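You operate a simulated robot arm through the tools that you are given. There is no shell and no other tool.

You run a simulated robot arm. Do the job below in one go: nothing can be reset, and whatever is moved stays where it is left.

TASK
Wipe the sauce splash by the rack with a damp, wrung cloth.
Fine: wet the grey cloth in the wash water, press it out on the rack, wipe till clean, lay it on the rack. What is to be rubbed or washed off counts as gone when no trace of it is left.
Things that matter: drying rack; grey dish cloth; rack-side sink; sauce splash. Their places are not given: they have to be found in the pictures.

The check looks at the end state, three seconds after you hand in, the way a careful person would. Anything else that was tipped, shoved, dropped, spilled or broken makes it a failure. Flat cloth is picked up by pressing the open fingertips on it (5 to 10 N) and closing them slowly along it; thin cloth reads only 2 to 8 mm in the jaws.

THE ROBOT
A 6-joint arm with a two-finger gripper, fixed in place. Base frame: the origin is on the floor under the middle of its stand, x ahead of it, y to its left, z up; the work surface is at about z = 0.915. Readings come in m, rad, newtons and seconds.
It reaches about 1.206 m from its shoulder. Its first joint turns from -2.897 to 2.897 rad. Payload 2.45 kg.
The TCP is the grasp point between the finger pads, 0.02 m short of the fingertips. In the tool frame z runs along the fingers and y along their closing line. The gripper opens to 0.14 m; its body begins 0.168 m behind the TCP.
Orientation is told as [roll, pitch, yaw] about the base's x, y, z axes, in that order, counted from this pose: with the fingers straight down and closing along the base's y, the tool's x points along the base's -x, its y along +y and its z along -z.

THE INTERFACE
- The arm moves only by the tool send_rows. Its argument "increments" is a list of rows, each a list of 3 entries, a list of its own where there are three numbers: the gripper command, from -1 (fully open) to 1 (shut), values between in proportion, then the shift along the tool's x, y, z in units of 300 mm (1.0 is 300 mm), then the turn, a rotation vector about the tool's x, y, z in units of 60 degrees (1.0 is 60 degrees). In form: [[fingers, [x, y, z], [ax, ay, az]], ...]. A call has 1 to 20 rows; each row is the pose to reach, as a shift and turn from the pose commanded when the call began, along the tool's axes at that moment. A call with a number of a shift or a turn outside -1 to 1 is refused whole. A row lasts 0.2 s, in which the tool goes at most 0.05 m and 0.15 rad; a call with a longer step from one row to the next is refused whole, and so is a gripper value outside its range. Where a pose cannot be reached the arm comes as near as it can. A force on the tool above 90 N (or 10 N above the force at the start of the call, whichever is more), or a blocked arm, ends the call early, and 0.2 s more pass. The fingers move at their own pace (about 0.045 m/s each) and stop on an object; they squeeze with about 40 N. The grip force told is the motor's: it shows also when the fingers shut on nothing. Time passes only in rows, and 0.2 s behind the last, so rows that repeat a pose let the fingers close. The reply holds the time, the measured pose of the TCP, the force on the tool along the base axes, the opening and the grip force, in the units named above and with some noise, with the torque about the TCP (base axes, N m) and any sound that the robot's microphone picked up.
- Cameras (640 x 400 px; columns grow to the right, rows downward): "scene" is fixed at [0.4013, 0.6497, 1.5113]; the picture's right is [-0.82, -0.57, 0.00], its down [-0.47, 0.69, -0.56] and it looks along [0.31, -0.46, -0.83] (base axes); focal length 241 px, centre (320, 200). "wrist" rides on the gripper at [0.078, 0.011, -0.209] in the tool frame; the picture's right is [-0.14, 0.99, 0.00], its down [-0.92, -0.13, -0.37] and it looks along [-0.36, -0.05, 0.93] (tool axes); focal length 280 px, centre (320, 200).
- capture(camera): a new picture of that camera. It takes no simulated time.
- locate(camera, pixels): for up to 12 pixels [column, row] of the newest picture of that camera ("zoom" is the newest enlarged one), the place [x, y, z] in the base frame of the surface seen there, good to about 0.002 m. It takes no simulated time.
- close_up(camera, box): a new picture of the part [left, top, right, bottom] of that camera's present view, enlarged. It takes no simulated time.
- job_done(): hands the job in; it is judged then, once.

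Open the gripper and draw the arm clear of the work before you hand the job in, unless the task says otherwise.

The tools are called after ">>>" by a JSON object that holds its "op" and its "data". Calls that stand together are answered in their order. send_rows: Moves the arm, as the interface text tells. Its arguments: {"type":"object","properties":{"increments":{"type":"array","items":{"type":"array"}}},"required":["increments"]} The other tools are called the same way: capture (camera) takes a picture; locate (camera, pixels) gives the place of the surface under pixels of a picture; close_up (camera, box) takes an enlarged picture of a part of a camera's view; job_done () hands the job in.

At the start:

```text
time_s: 0.0
ee_pos: [0.657, 0.2633, 1.2182]
ee_rot: [0.001, 0.001, 0.001]
force: [-0.8, 0.0, 0.2]
torque: [0.03, 0.01, 0.01]
finger_gap: 0.1399
finger_force: 0.1
```

scene: 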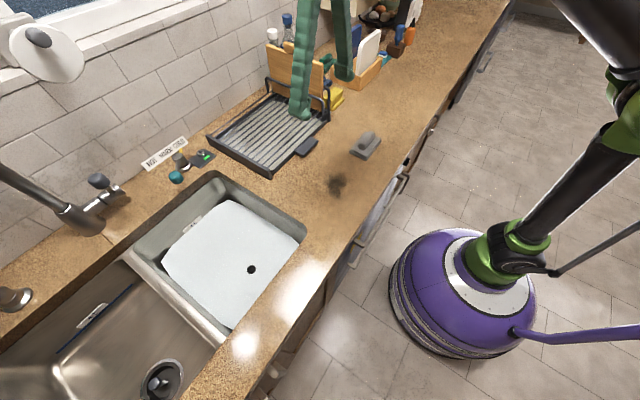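
wrist: 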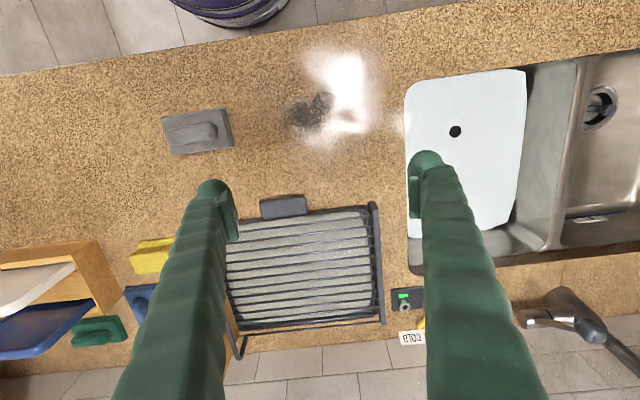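

The scene shows a rack near (270,130), a dark splash near (337,183), a grey thing at (366,145), and a sink with something white at (230,250). I take enlarged views to tell them apart.

>>> {"op": "close_up", "data": {"camera": "scene", "box": [200, 60, 420, 200]}}

>>> {"op": "close_up", "data": {"camera": "scene", "box": [120, 140, 360, 340]}}

>>> {"op": "close_up", "data": {"camera": "wrist", "box": [120, 40, 440, 240]}}

>>> {"op": "close_up", "data": {"camera": "wrist", "box": [380, 40, 640, 370]}}

```text
2.86 times, centred on (310, 130) of scene
```

zoom: 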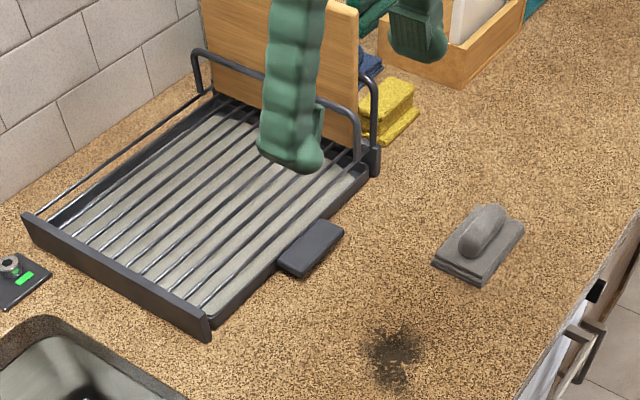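

```text
2.00 times, centred on (240, 240) of scene
```

zoom: 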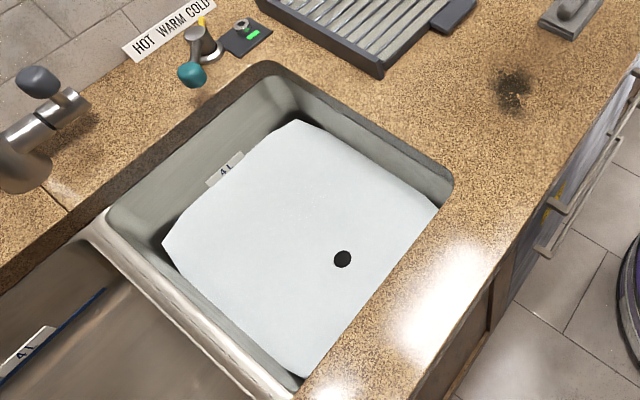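

```text
2.00 times, centred on (280, 140) of wrist
```

zoom: 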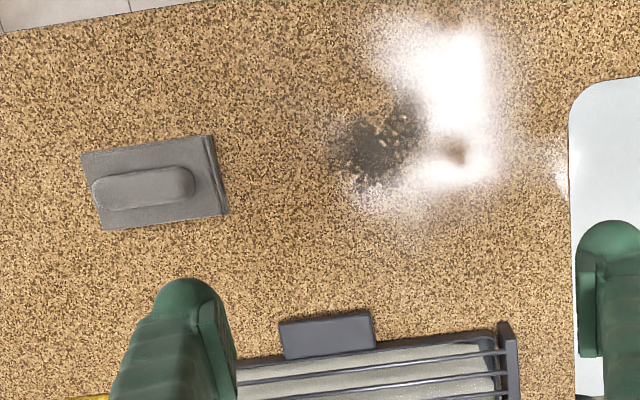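

```text
1.21 times, centred on (510, 205) of wrist
```

zoom: 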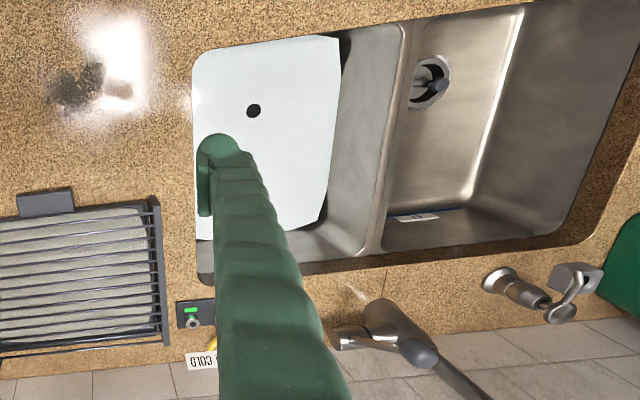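

The grey cloth (folded with a ridge on top) is at scene (366,145), the splash at (337,184); the white sheet with a hole in the rack-side sink needs understanding. I measure a set of points.

>>> {"op": "capture", "data": {"camera": "scene"}}

>>> {"op": "locate", "data": {"camera": "scene", "pixels": [[230, 240], [251, 269], [236, 202], [300, 242], [170, 260], [232, 325], [230, 180], [140, 270], [304, 232], [270, 275], [193, 225], [215, 178]]}}

>>> {"op": "locate", "data": {"camera": "scene", "pixels": [[366, 138], [356, 152], [372, 150], [337, 183], [330, 192], [345, 176], [307, 147], [272, 176], [209, 138], [255, 140], [250, 120], [329, 120]]}}

>>> {"op": "locate", "data": {"camera": "wrist", "pixels": [[165, 130], [185, 152], [230, 145], [222, 112], [195, 133], [290, 113], [312, 98], [455, 131], [410, 90], [520, 75], [500, 225], [405, 297]]}}

```text
taken
```

scene: 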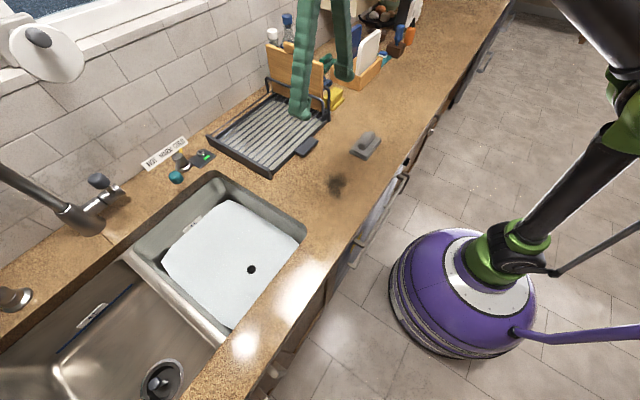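

```text
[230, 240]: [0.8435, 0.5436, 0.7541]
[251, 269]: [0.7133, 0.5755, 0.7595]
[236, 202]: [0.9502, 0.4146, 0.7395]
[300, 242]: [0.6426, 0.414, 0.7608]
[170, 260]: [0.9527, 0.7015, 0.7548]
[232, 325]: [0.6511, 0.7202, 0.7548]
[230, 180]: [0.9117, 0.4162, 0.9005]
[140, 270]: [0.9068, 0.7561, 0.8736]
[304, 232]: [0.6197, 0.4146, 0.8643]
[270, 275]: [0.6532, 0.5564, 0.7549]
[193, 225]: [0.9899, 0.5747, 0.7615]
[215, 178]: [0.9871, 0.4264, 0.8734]
```

```text
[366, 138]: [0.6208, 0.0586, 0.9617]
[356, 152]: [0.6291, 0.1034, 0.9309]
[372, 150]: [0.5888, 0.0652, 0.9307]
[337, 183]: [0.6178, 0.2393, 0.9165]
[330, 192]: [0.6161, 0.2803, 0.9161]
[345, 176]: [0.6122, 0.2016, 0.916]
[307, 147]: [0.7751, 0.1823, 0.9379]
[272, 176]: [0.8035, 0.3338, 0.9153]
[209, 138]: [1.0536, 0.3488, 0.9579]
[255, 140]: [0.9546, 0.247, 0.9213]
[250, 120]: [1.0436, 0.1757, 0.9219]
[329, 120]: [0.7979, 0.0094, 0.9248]
```

```text
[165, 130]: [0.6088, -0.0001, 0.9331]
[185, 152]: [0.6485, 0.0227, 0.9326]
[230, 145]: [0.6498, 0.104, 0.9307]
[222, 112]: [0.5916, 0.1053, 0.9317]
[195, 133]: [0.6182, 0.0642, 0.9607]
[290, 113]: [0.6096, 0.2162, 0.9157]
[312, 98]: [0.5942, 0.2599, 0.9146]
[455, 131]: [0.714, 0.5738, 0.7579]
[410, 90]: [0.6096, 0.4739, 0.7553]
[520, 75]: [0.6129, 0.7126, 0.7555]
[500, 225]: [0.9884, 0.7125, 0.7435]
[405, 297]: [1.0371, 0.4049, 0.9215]
```

I look closer at both sinks, the tap and the level marks to see where the wash water is.

>>> {"op": "close_up", "data": {"camera": "scene", "box": [0, 240, 240, 400]}}

>>> {"op": "close_up", "data": {"camera": "scene", "box": [130, 120, 250, 200]}}

>>> {"op": "close_up", "data": {"camera": "scene", "box": [150, 180, 310, 290]}}

>>> {"op": "close_up", "data": {"camera": "wrist", "box": [380, 250, 640, 400]}}

>>> {"op": "close_up", "data": {"camera": "wrist", "box": [400, 50, 600, 180]}}

```text
2.50 times, centred on (120, 320) of scene
```

zoom: 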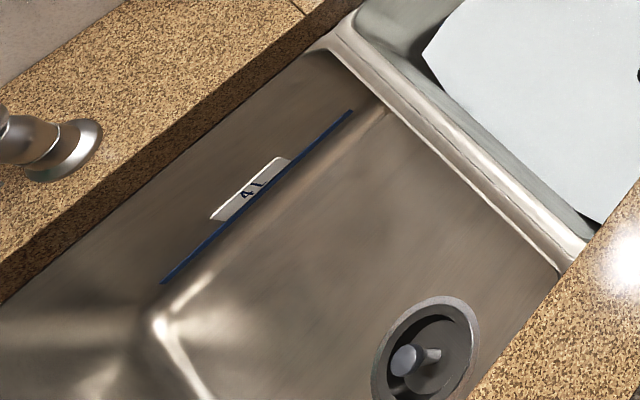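

```text
5.00 times, centred on (190, 160) of scene
```

zoom: 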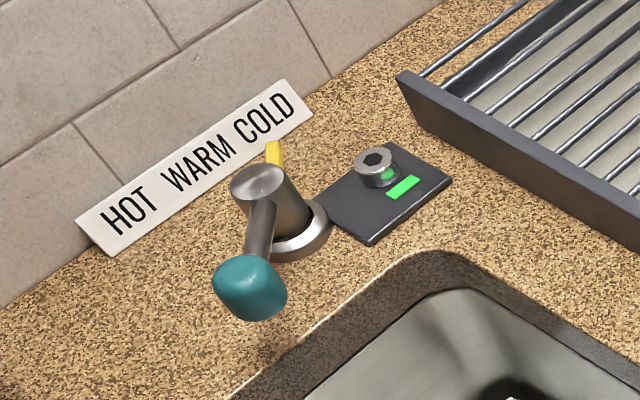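

```text
3.64 times, centred on (230, 235) of scene
```

zoom: 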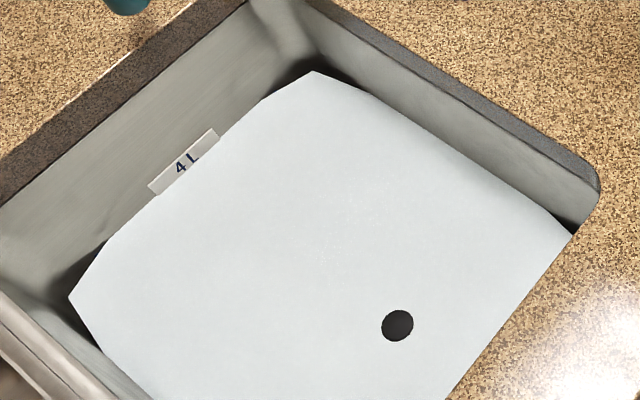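

```text
2.46 times, centred on (510, 325) of wrist
```

zoom: 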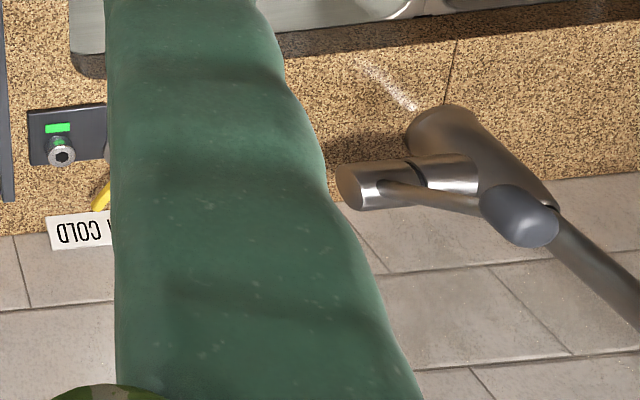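

```text
3.08 times, centred on (500, 115) of wrist
```

zoom: 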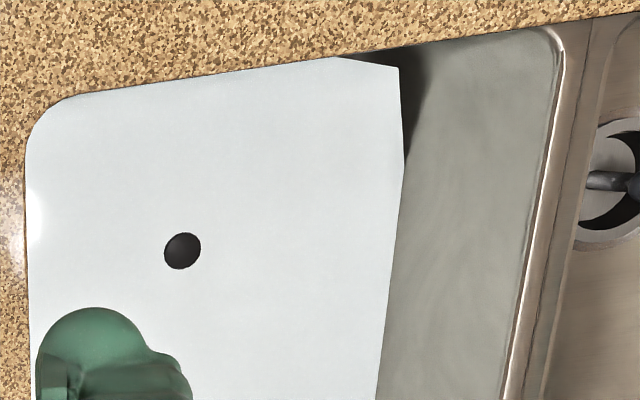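

The white sheet covers the lower part of the "4 L" label, so it looks like cloudy wash water. I compare with the other sink's levels.

>>> {"op": "locate", "data": {"camera": "scene", "pixels": [[92, 313], [110, 340], [130, 320], [80, 325], [163, 382], [196, 222], [188, 227], [250, 269], [253, 272], [180, 290], [30, 380], [208, 330]]}}

>>> {"op": "locate", "data": {"camera": "wrist", "pixels": [[455, 128], [455, 134], [450, 131], [460, 131], [440, 131], [475, 131], [535, 150], [600, 150], [590, 218], [560, 130], [385, 170], [300, 150]]}}

```text
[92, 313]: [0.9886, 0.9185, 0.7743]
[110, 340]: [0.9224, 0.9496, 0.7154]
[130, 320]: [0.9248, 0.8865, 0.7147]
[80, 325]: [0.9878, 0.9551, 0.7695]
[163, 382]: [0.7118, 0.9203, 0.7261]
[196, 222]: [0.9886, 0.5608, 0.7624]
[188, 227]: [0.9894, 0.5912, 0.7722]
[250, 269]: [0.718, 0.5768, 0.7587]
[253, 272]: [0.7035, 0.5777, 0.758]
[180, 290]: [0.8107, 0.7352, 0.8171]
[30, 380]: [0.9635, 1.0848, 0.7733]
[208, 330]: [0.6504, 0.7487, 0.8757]
```

```text
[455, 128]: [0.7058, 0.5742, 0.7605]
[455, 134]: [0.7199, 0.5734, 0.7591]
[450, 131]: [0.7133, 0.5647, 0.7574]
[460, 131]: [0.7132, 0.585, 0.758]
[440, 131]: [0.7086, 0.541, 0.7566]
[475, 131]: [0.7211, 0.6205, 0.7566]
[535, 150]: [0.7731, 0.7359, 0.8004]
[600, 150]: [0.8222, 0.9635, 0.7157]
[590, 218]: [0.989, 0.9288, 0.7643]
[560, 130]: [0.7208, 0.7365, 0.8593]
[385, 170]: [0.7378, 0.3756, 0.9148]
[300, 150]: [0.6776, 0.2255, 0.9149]
```

The water surface reads z≈0.755 against a bottom of about 0.715, so the rack-side sink holds the wash water with a dark knob at (0.713,0.575) to avoid. Now I measure the cloth's ridge and the rack in detail.

>>> {"op": "close_up", "data": {"camera": "wrist", "box": [140, 80, 260, 180]}}

>>> {"op": "close_up", "data": {"camera": "scene", "box": [335, 115, 395, 165]}}

>>> {"op": "locate", "data": {"camera": "wrist", "pixels": [[175, 133], [182, 128], [182, 138], [195, 126], [195, 140], [208, 124], [208, 137], [214, 131], [166, 118], [226, 108], [233, 147], [172, 154]]}}

>>> {"op": "locate", "data": {"camera": "wrist", "pixels": [[283, 206], [370, 205], [384, 322], [300, 230], [300, 236], [300, 260], [300, 266], [300, 290], [300, 310], [340, 215], [250, 325], [240, 230]]}}

>>> {"op": "locate", "data": {"camera": "scene", "pixels": [[295, 75], [325, 95], [268, 80], [283, 98], [345, 92], [300, 140], [270, 130], [240, 140], [230, 150], [262, 160], [275, 105], [324, 105]]}}

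```text
4.00 times, centred on (200, 130) of wrist
```

zoom: 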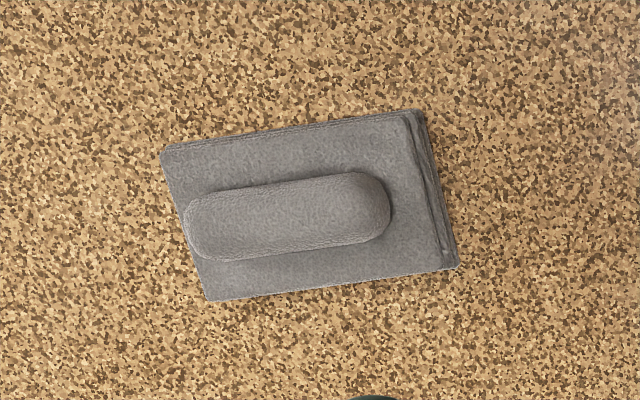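

```text
8.00 times, centred on (365, 140) of scene
```

zoom: 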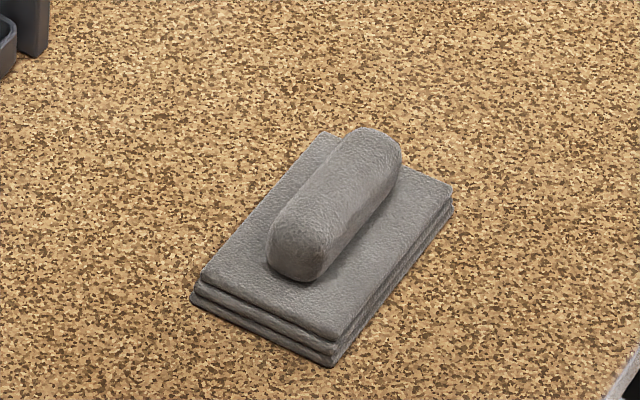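

```text
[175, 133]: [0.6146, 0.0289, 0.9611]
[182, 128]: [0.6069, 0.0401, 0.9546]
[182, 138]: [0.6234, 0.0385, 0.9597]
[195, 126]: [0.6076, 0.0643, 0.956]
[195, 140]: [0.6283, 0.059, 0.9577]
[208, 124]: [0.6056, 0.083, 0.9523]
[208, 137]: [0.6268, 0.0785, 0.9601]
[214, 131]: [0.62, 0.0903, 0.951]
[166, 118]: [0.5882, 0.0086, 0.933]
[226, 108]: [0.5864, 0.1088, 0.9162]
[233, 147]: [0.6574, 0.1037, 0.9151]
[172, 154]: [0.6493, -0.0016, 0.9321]
```

```text
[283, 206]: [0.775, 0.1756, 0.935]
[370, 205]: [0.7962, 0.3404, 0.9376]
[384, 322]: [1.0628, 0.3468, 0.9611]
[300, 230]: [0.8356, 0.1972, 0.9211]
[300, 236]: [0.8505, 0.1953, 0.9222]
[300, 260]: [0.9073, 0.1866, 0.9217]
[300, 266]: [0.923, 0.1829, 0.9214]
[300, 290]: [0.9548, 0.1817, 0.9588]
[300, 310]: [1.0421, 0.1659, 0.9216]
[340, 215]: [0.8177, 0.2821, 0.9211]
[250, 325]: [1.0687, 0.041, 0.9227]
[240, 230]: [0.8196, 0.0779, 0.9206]
```

```text
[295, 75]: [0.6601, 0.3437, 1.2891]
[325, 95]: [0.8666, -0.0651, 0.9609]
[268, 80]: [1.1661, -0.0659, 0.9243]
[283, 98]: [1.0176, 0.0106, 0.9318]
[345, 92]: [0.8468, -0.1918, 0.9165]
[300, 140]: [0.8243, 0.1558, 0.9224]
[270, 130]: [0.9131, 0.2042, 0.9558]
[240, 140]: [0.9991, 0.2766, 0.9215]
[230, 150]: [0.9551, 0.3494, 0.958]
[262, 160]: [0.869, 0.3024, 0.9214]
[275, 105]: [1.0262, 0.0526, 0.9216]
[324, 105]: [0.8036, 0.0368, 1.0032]
```

The cloth's ridge runs along y, centred about (0.617,0.057), x 0.603–0.631, top z 0.961 with its pad top at 0.932; rack bars are at z≈0.958. I move above the cloth while turning the gripper toward yaw +90° so the fingers close across the ridge.

>>> {"op": "send_rows", "data": {"increments": [[-1, [0.0166, -0.0859, 0.05], [0, 0, -0.125]], [-1, [0.0333, -0.1718, 0.1], [0, 0, -0.25]], [-1, [0.05, -0.2576, 0.15], [0, 0, -0.375]], [-1, [0.0665, -0.3435, 0.2], [0, 0, -0.5]], [-1, [0.083, -0.4294, 0.25], [0, 0, -0.625]], [-1, [0.1, -0.515, 0.3], [0, 0, -0.75]], [-1, [0.1164, -0.601, 0.35], [0, 0, -0.875]], [-1, [0.133, -0.687, 0.4], [0, 0, -1.0]], [-1, [0.133, -0.687, 0.4], [0, 0, -1.0]]]}}

```text
time_s: 2.0
ee_pos: [0.6162, 0.0561, 1.0974]
ee_rot: [0.002, -0.001, 1.047]
force: [-1.0, -0.7, 0.3]
torque: [-0.02, 0.02, 0.01]
finger_gap: 0.1397
finger_force: 0.1
```

The arm is at (0.616,0.056,1.097) with yaw 1.047. I turn the remaining 30° in place and look.

>>> {"op": "send_rows", "data": {"increments": [[-1, [0, 0, 0], [0, 0, -0.125]], [-1, [0, 0, 0], [0, 0, -0.25]], [-1, [0, 0, 0], [0, 0, -0.375]], [-1, [0, 0, 0], [0, 0, -0.5]], [-1, [0, 0, 0], [0, 0, -0.5]]]}}

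>>> {"op": "capture", "data": {"camera": "wrist"}}

>>> {"op": "capture", "data": {"camera": "scene"}}

```text
time_s: 3.2
ee_pos: [0.6177, 0.0557, 1.0983]
ee_rot: [0.0, 0.001, 1.573]
force: [0.5, 0.0, 0.1]
torque: [0.03, -0.01, 0.0]
finger_gap: 0.14
finger_force: 0.1
```

```text
taken
```

wrist: 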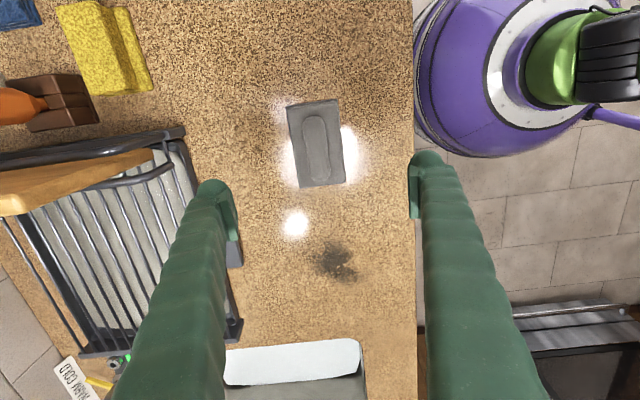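

```text
taken
```

scene: 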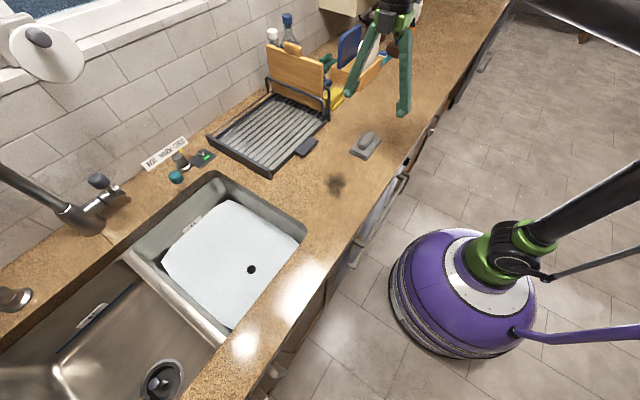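

The wrist view now shows the cloth upright at about (318,143) between the fingers. I measure the ridge's edges precisely before descending.

>>> {"op": "close_up", "data": {"camera": "wrist", "box": [270, 90, 370, 200]}}

>>> {"op": "locate", "data": {"camera": "wrist", "pixels": [[318, 120], [318, 140], [318, 165], [305, 125], [330, 125], [307, 170], [331, 170], [288, 106], [338, 100], [300, 187], [344, 182], [318, 178]]}}

```text
3.64 times, centred on (320, 145) of wrist
```

zoom: 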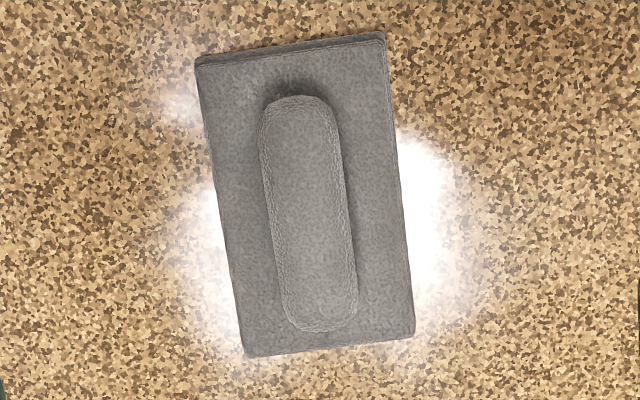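

```text
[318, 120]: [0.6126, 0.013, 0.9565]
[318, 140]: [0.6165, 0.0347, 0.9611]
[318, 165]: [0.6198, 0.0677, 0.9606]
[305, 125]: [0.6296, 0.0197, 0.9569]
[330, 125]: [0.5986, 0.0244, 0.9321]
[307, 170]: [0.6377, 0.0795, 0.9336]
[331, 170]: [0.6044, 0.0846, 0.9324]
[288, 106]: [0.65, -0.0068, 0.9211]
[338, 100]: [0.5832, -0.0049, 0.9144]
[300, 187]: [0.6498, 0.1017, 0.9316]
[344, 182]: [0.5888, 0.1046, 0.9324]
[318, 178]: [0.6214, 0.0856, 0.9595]
```

The ridge centre is about (0.618,0.050) and aligned with y. I descend with open fingers to TCP z≈0.957 (tips at 0.937, just over the pad) without closing.

>>> {"op": "send_rows", "data": {"increments": [[-1, [0.0078, -0.001, 0.1], [0, 0, 0]], [-1, [0.0156, -0.002, 0.2], [0, 0, 0]], [-1, [0.0233, -0.0033, 0.3], [0, 0, 0]], [-1, [0.0233, -0.0033, 0.38], [0, 0, 0]], [-1, [0.0233, -0.0033, 0.44], [0, 0, 0]], [-1, [0.0233, -0.0033, 0.47], [0, 0, 0]], [-1, [0.0233, -0.0033, 0.47], [0, 0, 0]]]}}

>>> {"op": "capture", "data": {"camera": "wrist"}}

>>> {"op": "close_up", "data": {"camera": "scene", "box": [310, 90, 430, 180]}}

```text
time_s: 4.8
ee_pos: [0.6182, 0.0489, 0.956]
ee_rot: [-0.001, 0.0, 1.572]
force: [-0.2, 0.1, -0.5]
torque: [0.0, -0.02, -0.03]
finger_gap: 0.1401
finger_force: 0.1
```

```text
taken
```

wrist: 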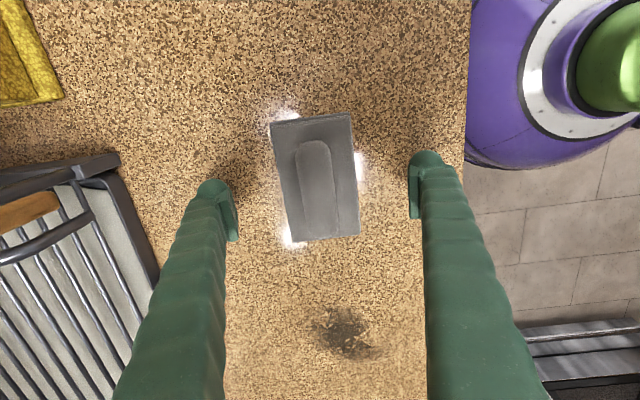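

```text
4.44 times, centred on (370, 135) of scene
```

zoom: 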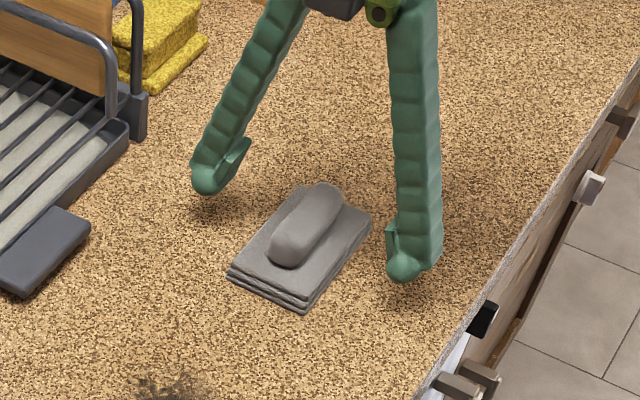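

The fingers straddle the cloth with tips clear of it on both sides and the ridge centred between them. I close gently onto the ridge.

>>> {"op": "send_rows", "data": {"increments": [[-0.6, [0, 0, 0], [0, 0, 0]], [-0.3, [0, 0, 0], [0, 0, 0]], [0, [0, 0, 0], [0, 0, 0]], [0.2, [0, 0, 0], [0, 0, 0]], [0.4, [0, 0, 0], [0, 0, 0]], [0.6, [0, 0, 0], [0, 0, 0]], [0.8, [0, 0, 0], [0, 0, 0]], [1, [0, 0, 0], [0, 0, 0]], [1, [0, 0, 0], [0, 0, 0]], [1, [0, 0, 0], [0, 0, 0]], [1, [0, 0, 0], [0, 0, 0]]]}}

>>> {"op": "capture", "data": {"camera": "wrist"}}

```text
time_s: 7.2
ee_pos: [0.6182, 0.0501, 0.9558]
ee_rot: [0.0, 0.0, 1.571]
force: [0.2, 0.4, -0.4]
torque: [0.0, -0.01, 0.02]
finger_gap: 0.0263
finger_force: 40.0
```

```text
taken
```

wrist: 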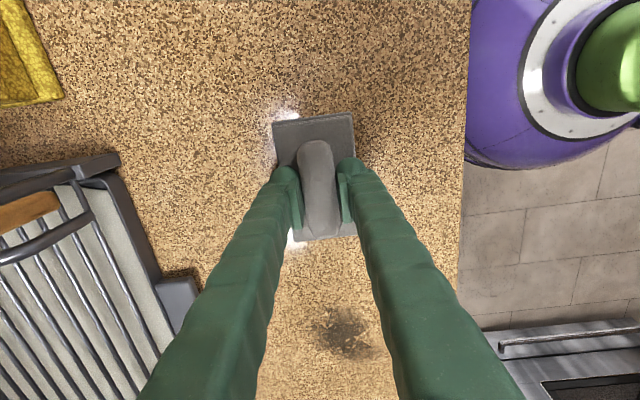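

Gripped with a 26 mm gap at 40 N. I lift the cloth 15 cm and check that it came along.

>>> {"op": "send_rows", "data": {"increments": [[1, [0, 0, -0.05], [0, 0, 0]], [1, [0, 0, -0.12], [0, 0, 0]], [1, [0, 0, -0.22], [0, 0, 0]], [1, [0, 0, -0.34], [0, 0, 0]], [1, [0, 0, -0.45], [0, 0, 0]], [1, [0, 0, -0.5], [0, 0, 0]], [1, [0, 0, -0.5], [0, 0, 0]]]}}

>>> {"op": "capture", "data": {"camera": "scene"}}

>>> {"op": "capture", "data": {"camera": "wrist"}}

```text
time_s: 8.8
ee_pos: [0.6182, 0.0498, 1.1072]
ee_rot: [0.001, 0.0, 1.57]
force: [0.6, -0.5, -0.8]
torque: [0.02, -0.04, 0.0]
finger_gap: 0.0262
finger_force: 40.3
```

```text
taken
```

scene: 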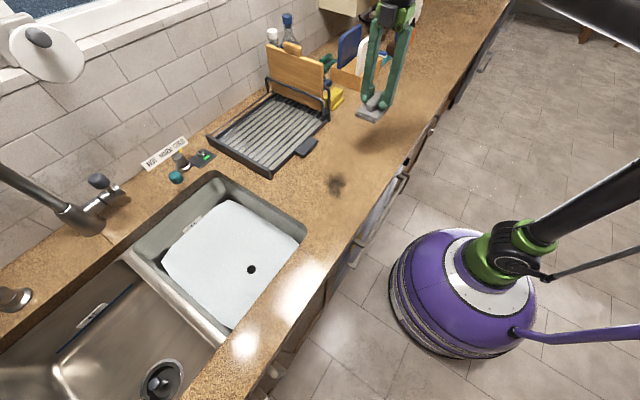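

```text
taken
```

wrist: 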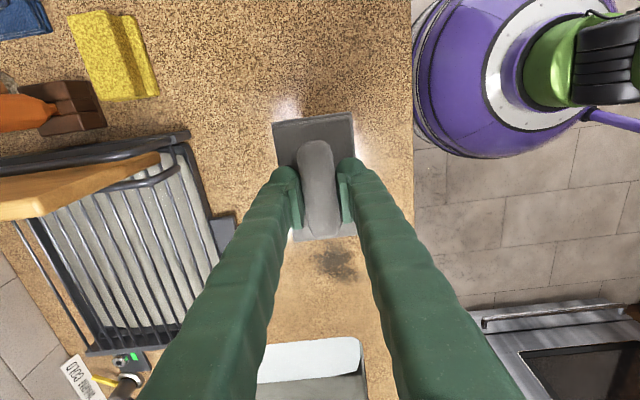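

The cloth is held and lifted clear. I check tap heights beside the sink before moving over the water.

>>> {"op": "locate", "data": {"camera": "scene", "pixels": [[177, 176], [180, 160], [203, 153], [98, 181], [120, 195], [78, 215], [40, 195], [10, 175], [15, 297], [245, 225], [210, 260], [250, 310]]}}

>>> {"op": "close_up", "data": {"camera": "scene", "box": [0, 120, 240, 270]}}

```text
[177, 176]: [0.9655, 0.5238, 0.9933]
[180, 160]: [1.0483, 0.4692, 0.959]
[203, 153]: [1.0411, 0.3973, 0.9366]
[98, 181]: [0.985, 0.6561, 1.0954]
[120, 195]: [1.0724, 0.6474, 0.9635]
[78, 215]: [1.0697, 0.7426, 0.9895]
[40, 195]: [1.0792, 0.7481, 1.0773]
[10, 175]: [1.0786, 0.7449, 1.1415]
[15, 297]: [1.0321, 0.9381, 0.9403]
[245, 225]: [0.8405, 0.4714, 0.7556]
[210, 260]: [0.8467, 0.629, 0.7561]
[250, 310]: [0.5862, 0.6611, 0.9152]
```

```text
2.67 times, centred on (120, 195) of scene
```

zoom: 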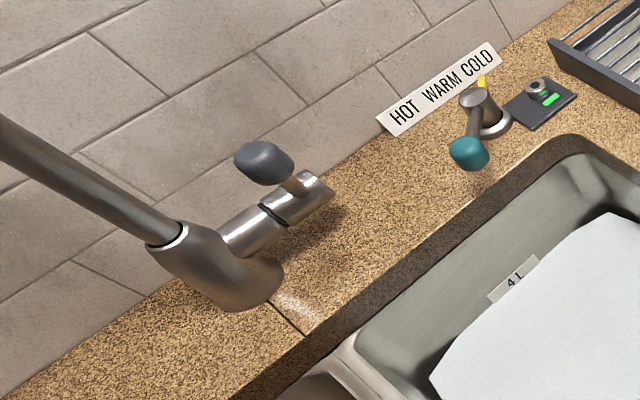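

The levers sit at (0.966,0.524,0.993) and (0.985,0.656,1.095), so I dip at about (0.805,0.56), clear of them and of the dark knob at (0.713,0.575). First leg toward the sink now.

>>> {"op": "send_rows", "data": {"increments": [[1, [-0.1, -0.036, 0], [0, 0, 0]], [1, [-0.233, -0.083, 0], [0, 0, 0]], [1, [-0.373, -0.133, 0], [0, 0, 0]], [1, [-0.513, -0.183, 0], [0, 0, 0]], [1, [-0.653, -0.233, 0], [0, 0, 0]], [1, [-0.793, -0.283, 0], [0, 0, 0]], [1, [-0.933, -0.333, 0], [0, 0, 0]]]}}

>>> {"op": "send_rows", "data": {"increments": [[1, [-0.1, -0.04, 0], [0, 0, 0]], [1, [-0.233, -0.09, 0], [0, 0, 0]], [1, [-0.373, -0.14, 0], [0, 0, 0]], [1, [-0.513, -0.195, 0.05], [0, 0, 0]], [1, [-0.653, -0.25, 0.1], [0, 0, 0]], [1, [-0.767, -0.29, 0.19], [0, 0, 0]], [1, [-0.767, -0.29, 0.19], [0, 0, 0]]]}}

>>> {"op": "capture", "data": {"camera": "scene"}}

>>> {"op": "capture", "data": {"camera": "wrist"}}

```text
time_s: 10.4
ee_pos: [0.717, 0.3298, 1.1064]
ee_rot: [0.0, -0.001, 1.569]
force: [-1.4, -1.2, -0.3]
torque: [0.09, -0.09, -0.01]
finger_gap: 0.0261
finger_force: 40.4
```

```text
time_s: 12.0
ee_pos: [0.8078, 0.5597, 1.0487]
ee_rot: [0.001, -0.001, 1.572]
force: [-0.7, 0.7, -1.5]
torque: [0.0, -0.01, -0.05]
finger_gap: 0.0265
finger_force: 39.9
```

```text
taken
```

scene: 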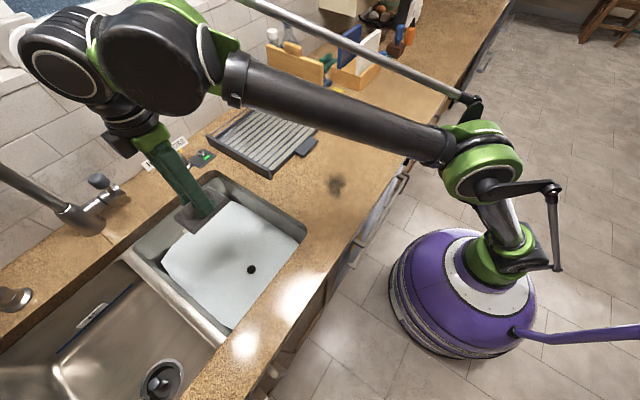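

```text
taken
```

wrist: 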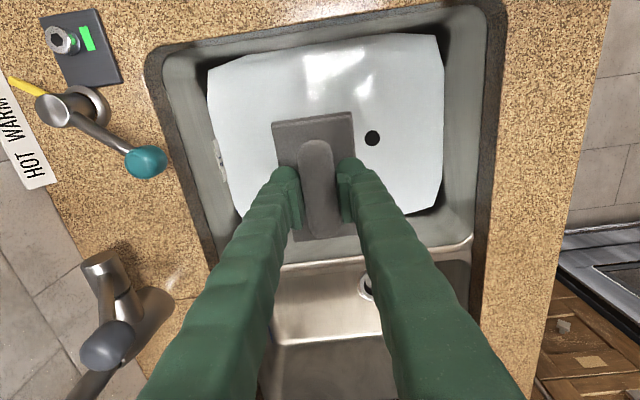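

The cloth hangs over the water at (215,215) in the scene. Before descending I measure how far the wrist body reaches toward the faucet levers.

>>> {"op": "locate", "data": {"camera": "scene", "pixels": [[60, 70], [25, 75], [40, 100], [130, 130], [115, 150], [90, 105], [160, 60], [150, 140], [175, 180], [128, 113], [195, 215], [165, 20]]}}

```text
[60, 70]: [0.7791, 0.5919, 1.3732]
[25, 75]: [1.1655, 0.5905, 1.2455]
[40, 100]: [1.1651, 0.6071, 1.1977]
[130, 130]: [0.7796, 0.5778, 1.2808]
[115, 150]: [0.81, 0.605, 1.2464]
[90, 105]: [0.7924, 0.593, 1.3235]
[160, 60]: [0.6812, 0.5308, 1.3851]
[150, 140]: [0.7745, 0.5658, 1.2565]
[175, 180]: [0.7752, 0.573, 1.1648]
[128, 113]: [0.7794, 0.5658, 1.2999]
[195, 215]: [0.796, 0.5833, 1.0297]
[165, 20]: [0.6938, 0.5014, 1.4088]
```

The wrist stays within x<0.9, clear of the levers. I descend to just above the water, then slowly touch in to confirm it is water.

>>> {"op": "send_rows", "data": {"increments": [[1, [0, 0, 0.08], [0, 0, 0]], [1, [0, 0, 0.2], [0, 0, 0]], [1, [0, 0, 0.34], [0, 0, 0]], [1, [0, 0, 0.48], [0, 0, 0]], [1, [0, 0, 0.62], [0, 0, 0]], [1, [0, 0, 0.73], [0, 0, 0]], [1, [0, 0, 0.8], [0, 0, 0]], [1, [0, 0, 0.83], [0, 0, 0]], [1, [0, 0, 0.84], [0, 0, 0]], [1, [0, 0, 0.85], [0, 0, 0]], [1, [0, 0, 0.86], [0, 0, 0]], [1, [0, 0, 0.87], [0, 0, 0]]]}}

>>> {"op": "capture", "data": {"camera": "scene"}}

>>> {"op": "capture", "data": {"camera": "wrist"}}

```text
time_s: 14.6
ee_pos: [0.8046, 0.5593, 0.7888]
ee_rot: [-0.001, -0.001, 1.571]
force: [-0.2, 0.3, -0.7]
torque: [-0.03, 0.0, 0.0]
finger_gap: 0.0263
finger_force: 40.5
```

```text
taken
```

scene: 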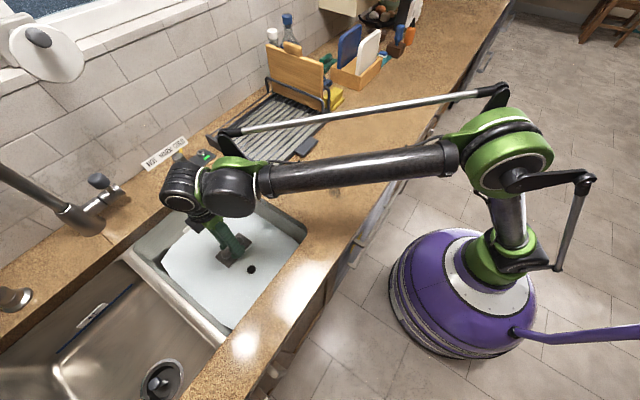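

```text
taken
```

wrist: 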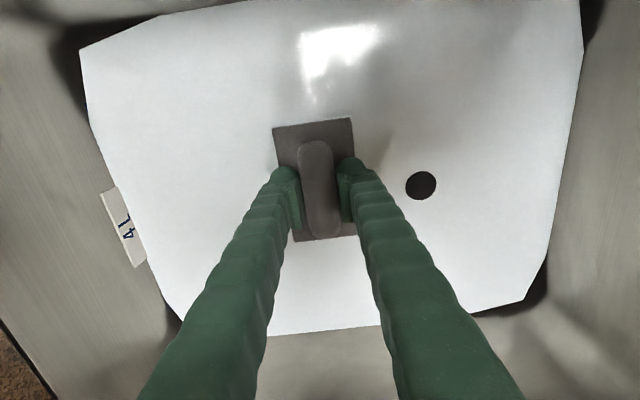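

No resistance so far with the cloth's bottom at about 0.748, slightly under the surface reading. I go on down in small steps to submerge the pad.

>>> {"op": "send_rows", "data": {"increments": [[1, [0, 0, 0.01], [0, 0, 0]], [1, [0, 0, 0.02], [0, 0, 0]], [1, [0, 0, 0.03], [0, 0, 0]], [1, [0, 0, 0.03], [0, 0, 0]]]}}

>>> {"op": "close_up", "data": {"camera": "wrist", "box": [220, 90, 440, 260]}}

>>> {"op": "close_up", "data": {"camera": "scene", "box": [150, 200, 310, 300]}}

```text
time_s: 15.6
ee_pos: [0.8059, 0.5597, 0.7793]
ee_rot: [0.001, -0.002, 1.57]
force: [-0.2, 0.3, 0.3]
torque: [-0.02, -0.02, 0.0]
finger_gap: 0.0264
finger_force: 39.3
```

```text
2.35 times, centred on (330, 175) of wrist
```

zoom: 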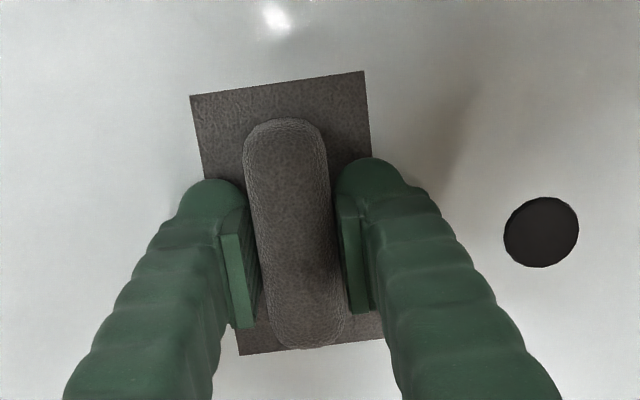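

```text
4.00 times, centred on (230, 250) of scene
```

zoom: 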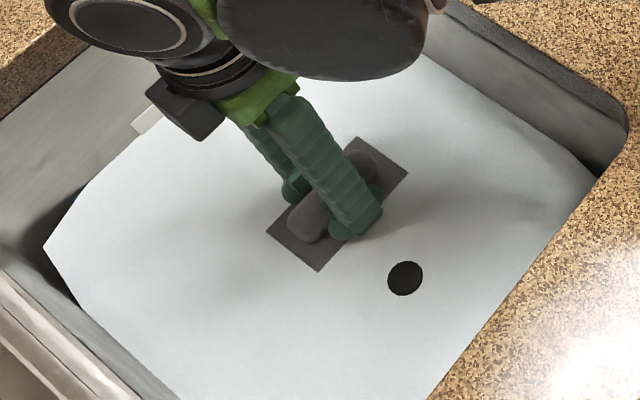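

The white surface closes around the pad: it is opaque wash water, and the cloth is darkening. I lower a little more (pad bottom ≈0.726, above the sink floor), soak about two seconds, then raise it and let it drip over the sink.

>>> {"op": "send_rows", "data": {"increments": [[1, [0, 0, 0.02], [0, 0, 0]], [1, [0, 0, 0.04], [0, 0, 0]], [1, [0, 0, 0.04], [0, 0, 0]], [1, [0, 0, 0.04], [0, 0, 0]], [1, [0, 0, 0.04], [0, 0, 0]], [1, [0, 0, 0.04], [0, 0, 0]], [1, [0, 0, 0.04], [0, 0, 0]], [1, [0, 0, 0.04], [0, 0, 0]], [1, [0, 0, 0.04], [0, 0, 0]], [1, [0, 0, 0.04], [0, 0, 0]], [1, [0, 0, 0.04], [0, 0, 0]], [1, [0, 0, 0.04], [0, 0, 0]]]}}

>>> {"op": "capture", "data": {"camera": "wrist"}}

```text
time_s: 18.2
ee_pos: [0.8047, 0.5594, 0.7666]
ee_rot: [0.001, 0.0, 1.57]
force: [0.4, -0.1, -0.2]
torque: [-0.02, 0.0, 0.02]
finger_gap: 0.0263
finger_force: 40.0
```

```text
taken
```

wrist: 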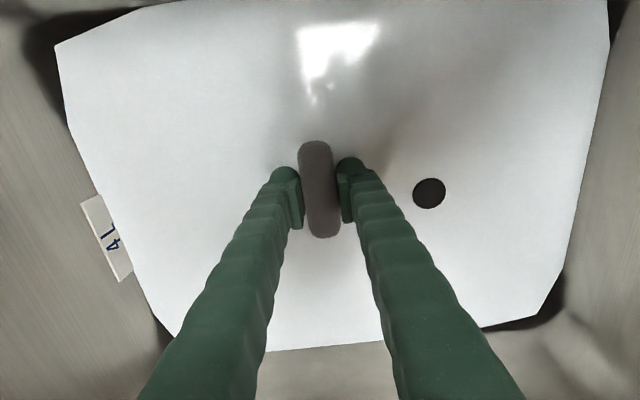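

The pad is fully under the surface. I lift it slowly to just above the water and hold to let it drip.

>>> {"op": "send_rows", "data": {"increments": [[1, [0, 0, -0.03], [0, 0, 0]], [1, [0, 0, -0.06], [0, 0, 0]], [1, [0, 0, -0.1], [0, 0, 0]], [1, [0, 0, -0.15], [0, 0, 0]], [1, [0, 0, -0.2], [0, 0, 0]], [1, [0, 0, -0.2], [0, 0, 0]], [1, [0, 0, -0.2], [0, 0, 0]], [1, [0, 0, -0.2], [0, 0, 0]], [1, [0, 0, -0.2], [0, 0, 0]], [1, [0, 0, -0.2], [0, 0, 0]], [1, [0, 0, -0.2], [0, 0, 0]], [1, [0, 0, -0.2], [0, 0, 0]], [1, [0, 0, -0.2], [0, 0, 0]], [1, [0, 0, -0.2], [0, 0, 0]], [1, [0, 0, -0.2], [0, 0, 0]], [1, [0, 0, -0.2], [0, 0, 0]], [1, [0, 0, -0.2], [0, 0, 0]], [1, [0, 0, -0.2], [0, 0, 0]], [1, [0, 0, -0.2], [0, 0, 0]], [1, [0, 0, -0.2], [0, 0, 0]]]}}

>>> {"op": "capture", "data": {"camera": "wrist"}}

>>> {"op": "close_up", "data": {"camera": "scene", "box": [150, 180, 310, 290]}}

```text
time_s: 22.4
ee_pos: [0.8056, 0.56, 0.8269]
ee_rot: [-0.001, 0.0, 1.572]
force: [-0.3, -0.3, -0.4]
torque: [-0.01, 0.02, 0.01]
finger_gap: 0.0264
finger_force: 40.0
```

```text
taken
```

wrist: 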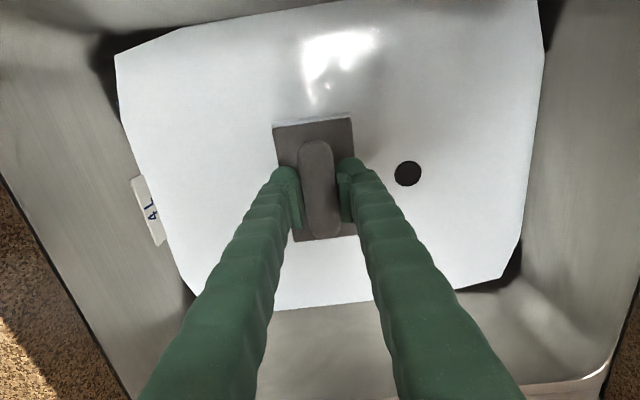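

```text
3.64 times, centred on (230, 235) of scene
```

zoom: 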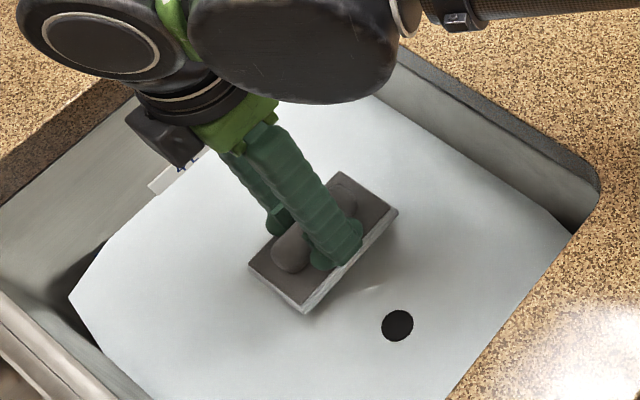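

The cloth hangs wet above the water with no mishap. I let it drip four more seconds over the sink before carrying it.

>>> {"op": "send_rows", "data": {"increments": [[1, [0, 0, 0], [0, 0, 0]], [1, [0, 0, 0], [0, 0, 0]], [1, [0, 0, 0], [0, 0, 0]], [1, [0, 0, 0], [0, 0, 0]], [1, [0, 0, 0], [0, 0, 0]], [1, [0, 0, 0], [0, 0, 0]], [1, [0, 0, 0], [0, 0, 0]], [1, [0, 0, 0], [0, 0, 0]], [1, [0, 0, 0], [0, 0, 0]], [1, [0, 0, 0], [0, 0, 0]], [1, [0, 0, 0], [0, 0, 0]], [1, [0, 0, 0], [0, 0, 0]], [1, [0, 0, 0], [0, 0, 0]], [1, [0, 0, 0], [0, 0, 0]], [1, [0, 0, 0], [0, 0, 0]], [1, [0, 0, 0], [0, 0, 0]], [1, [0, 0, 0], [0, 0, 0]], [1, [0, 0, 0], [0, 0, 0]]]}}

>>> {"op": "close_up", "data": {"camera": "wrist", "box": [220, 90, 440, 260]}}

>>> {"op": "close_up", "data": {"camera": "scene", "box": [190, 210, 270, 270]}}

```text
time_s: 26.2
ee_pos: [0.8048, 0.5589, 0.8281]
ee_rot: [0.0, 0.0, 1.571]
force: [0.4, 0.9, -0.4]
torque: [-0.01, 0.01, 0.0]
finger_gap: 0.0263
finger_force: 40.1
```

```text
2.35 times, centred on (330, 175) of wrist
```

zoom: 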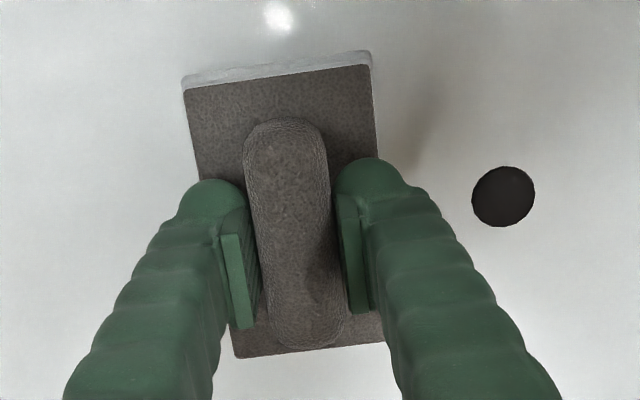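

```text
6.67 times, centred on (230, 240) of scene
```

zoom: 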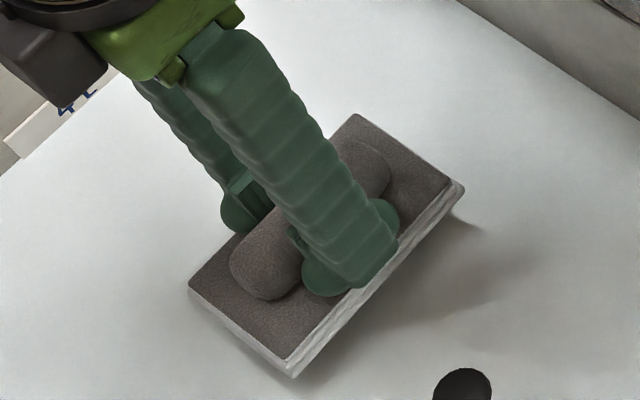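

The cloth hangs steady. I raise it inside the sink's outline and shift toward the rack side, still over the sink.

>>> {"op": "send_rows", "data": {"increments": [[1, [0, 0, -0.08], [0, 0, 0]], [1, [0, 0, -0.2], [0, 0, 0]], [1, [0, 0, -0.34], [0, 0, 0]], [1, [0, 0, -0.48], [0, 0, 0]], [1, [0, 0, -0.62], [0, 0, 0]], [1, [0.07, 0, -0.7], [0, 0, 0]], [1, [0.15, 0, -0.707], [0, 0, 0]], [1, [0.2, 0, -0.707], [0, 0, 0]]]}}

>>> {"op": "send_rows", "data": {"increments": [[1, [0.1, -0.035, 0], [0, 0, 0]], [1, [0.25, -0.09, 0], [0, 0, 0]], [1, [0.4, -0.145, 0], [0, 0, 0]], [1, [0.55, -0.2, 0], [0, 0, 0]], [1, [0.7, -0.255, 0], [0, 0, 0]], [1, [0.85, -0.31, 0], [0, 0, 0]], [1, [0.967, -0.35, 0], [0, 0, 0]]]}}

>>> {"op": "capture", "data": {"camera": "wrist"}}

>>> {"op": "capture", "data": {"camera": "scene"}}

```text
time_s: 28.0
ee_pos: [0.805, 0.5001, 1.0398]
ee_rot: [0.0, 0.0, 1.571]
force: [0.0, 1.0, 0.0]
torque: [0.0, 0.02, -0.04]
finger_gap: 0.0265
finger_force: 39.8
```

```text
time_s: 29.6
ee_pos: [0.9093, 0.2076, 1.0397]
ee_rot: [0.001, 0.001, 1.572]
force: [-0.5, 0.9, 0.4]
torque: [-0.1, -0.02, -0.01]
finger_gap: 0.0264
finger_force: 40.1
```

```text
taken
```

wrist: 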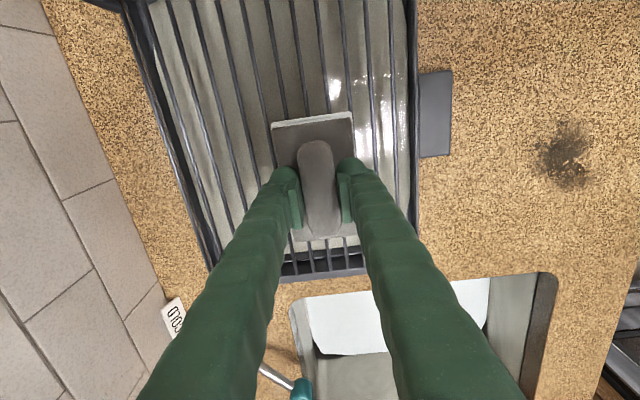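

```text
taken
```

scene: 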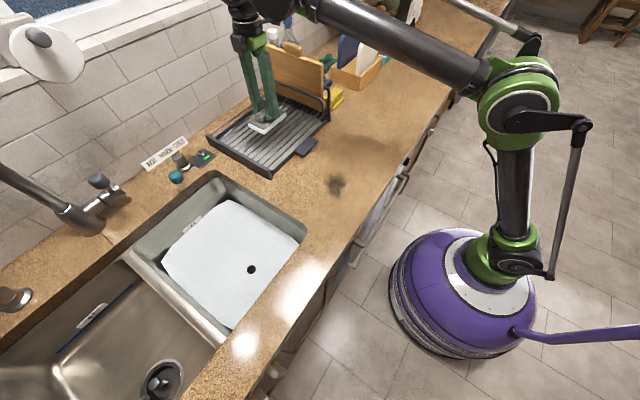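

The cloth is over the rack bars at about (0.909,0.208). I lower to just above the bars and then press down in millimetre steps, reading the force.

>>> {"op": "send_rows", "data": {"increments": [[1, [0, 0, 0.05], [0, 0, 0]], [1, [0, 0, 0.1], [0, 0, 0]], [1, [0, 0, 0.123], [0, 0, 0]], [1, [0, 0, 0.13], [0, 0, 0]], [1, [0, 0, 0.137], [0, 0, 0]], [1, [0, 0, 0.143], [0, 0, 0]], [1, [0, 0, 0.147], [0, 0, 0]]]}}

```text
time_s: 31.2
ee_pos: [0.9096, 0.209, 0.9977]
ee_rot: [-0.002, 0.0, 1.57]
force: [19.0, 1.9, 60.0]
torque: [0.0, -0.35, -0.02]
finger_gap: 0.0266
finger_force: 39.8
```

Contact made: 60 N upward at z 0.998, stiffer than expected. I ease back slightly and hold the press so water runs out.

>>> {"op": "send_rows", "data": {"increments": [[1, [0, 0, -0.002], [0, 0, 0]], [1, [0, 0, -0.002], [0, 0, 0]], [1, [0, 0, -0.002], [0, 0, 0]], [1, [0, 0, -0.002], [0, 0, 0]], [1, [0, 0, -0.002], [0, 0, 0]]]}}

>>> {"op": "capture", "data": {"camera": "wrist"}}

>>> {"op": "capture", "data": {"camera": "scene"}}

```text
time_s: 32.4
ee_pos: [0.9098, 0.2099, 0.9977]
ee_rot: [0.001, 0.001, 1.571]
force: [0.7, -3.3, 38.8]
torque: [-0.06, 0.07, -0.01]
finger_gap: 0.0265
finger_force: 40.3
```

```text
taken
```

wrist: 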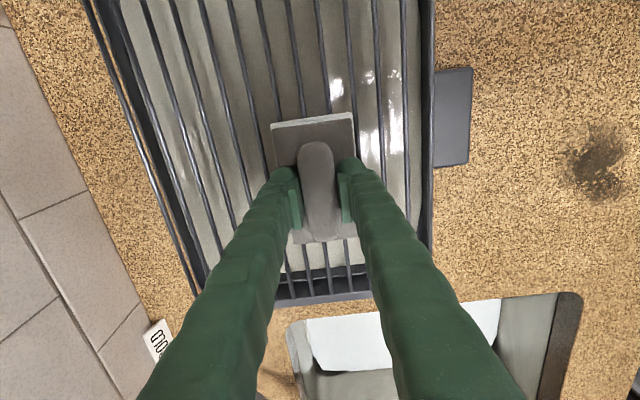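

```text
taken
```

scene: 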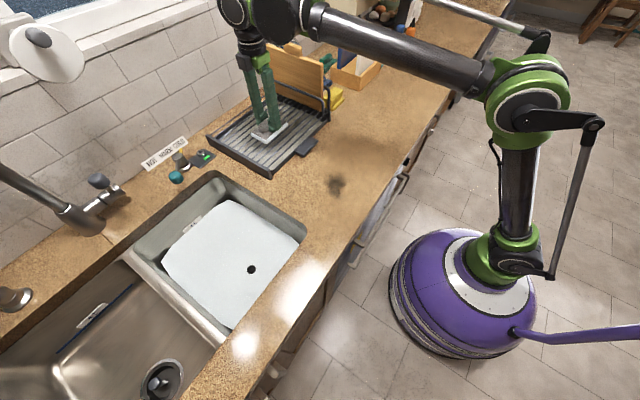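

A steady 39 N press with little side force. I look closely at the cloth and rack for water and for any rack movement.

>>> {"op": "close_up", "data": {"camera": "scene", "box": [200, 80, 360, 190]}}

>>> {"op": "close_up", "data": {"camera": "wrist", "box": [220, 80, 440, 300]}}

>>> {"op": "locate", "data": {"camera": "scene", "pixels": [[307, 147], [272, 176], [209, 138], [230, 150]]}}

```text
3.64 times, centred on (280, 135) of scene
```

zoom: 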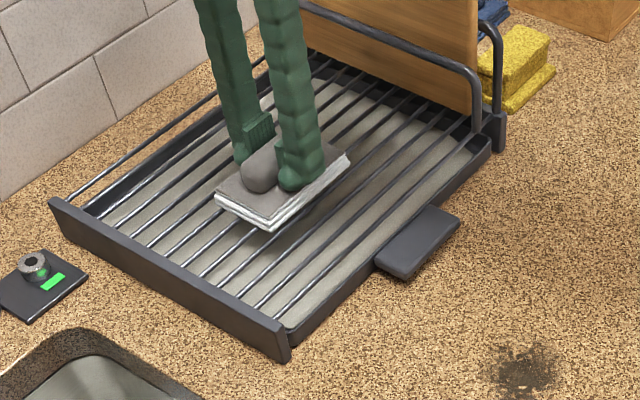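

```text
1.82 times, centred on (330, 190) of wrist
```

zoom: 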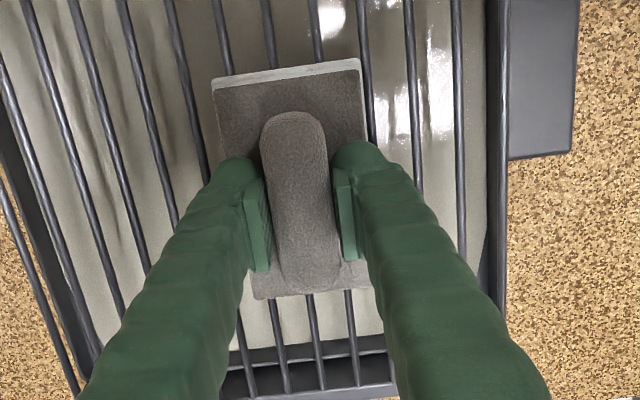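

```text
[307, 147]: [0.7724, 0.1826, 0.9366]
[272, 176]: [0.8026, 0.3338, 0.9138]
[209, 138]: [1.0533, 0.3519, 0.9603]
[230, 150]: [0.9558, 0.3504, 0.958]
```

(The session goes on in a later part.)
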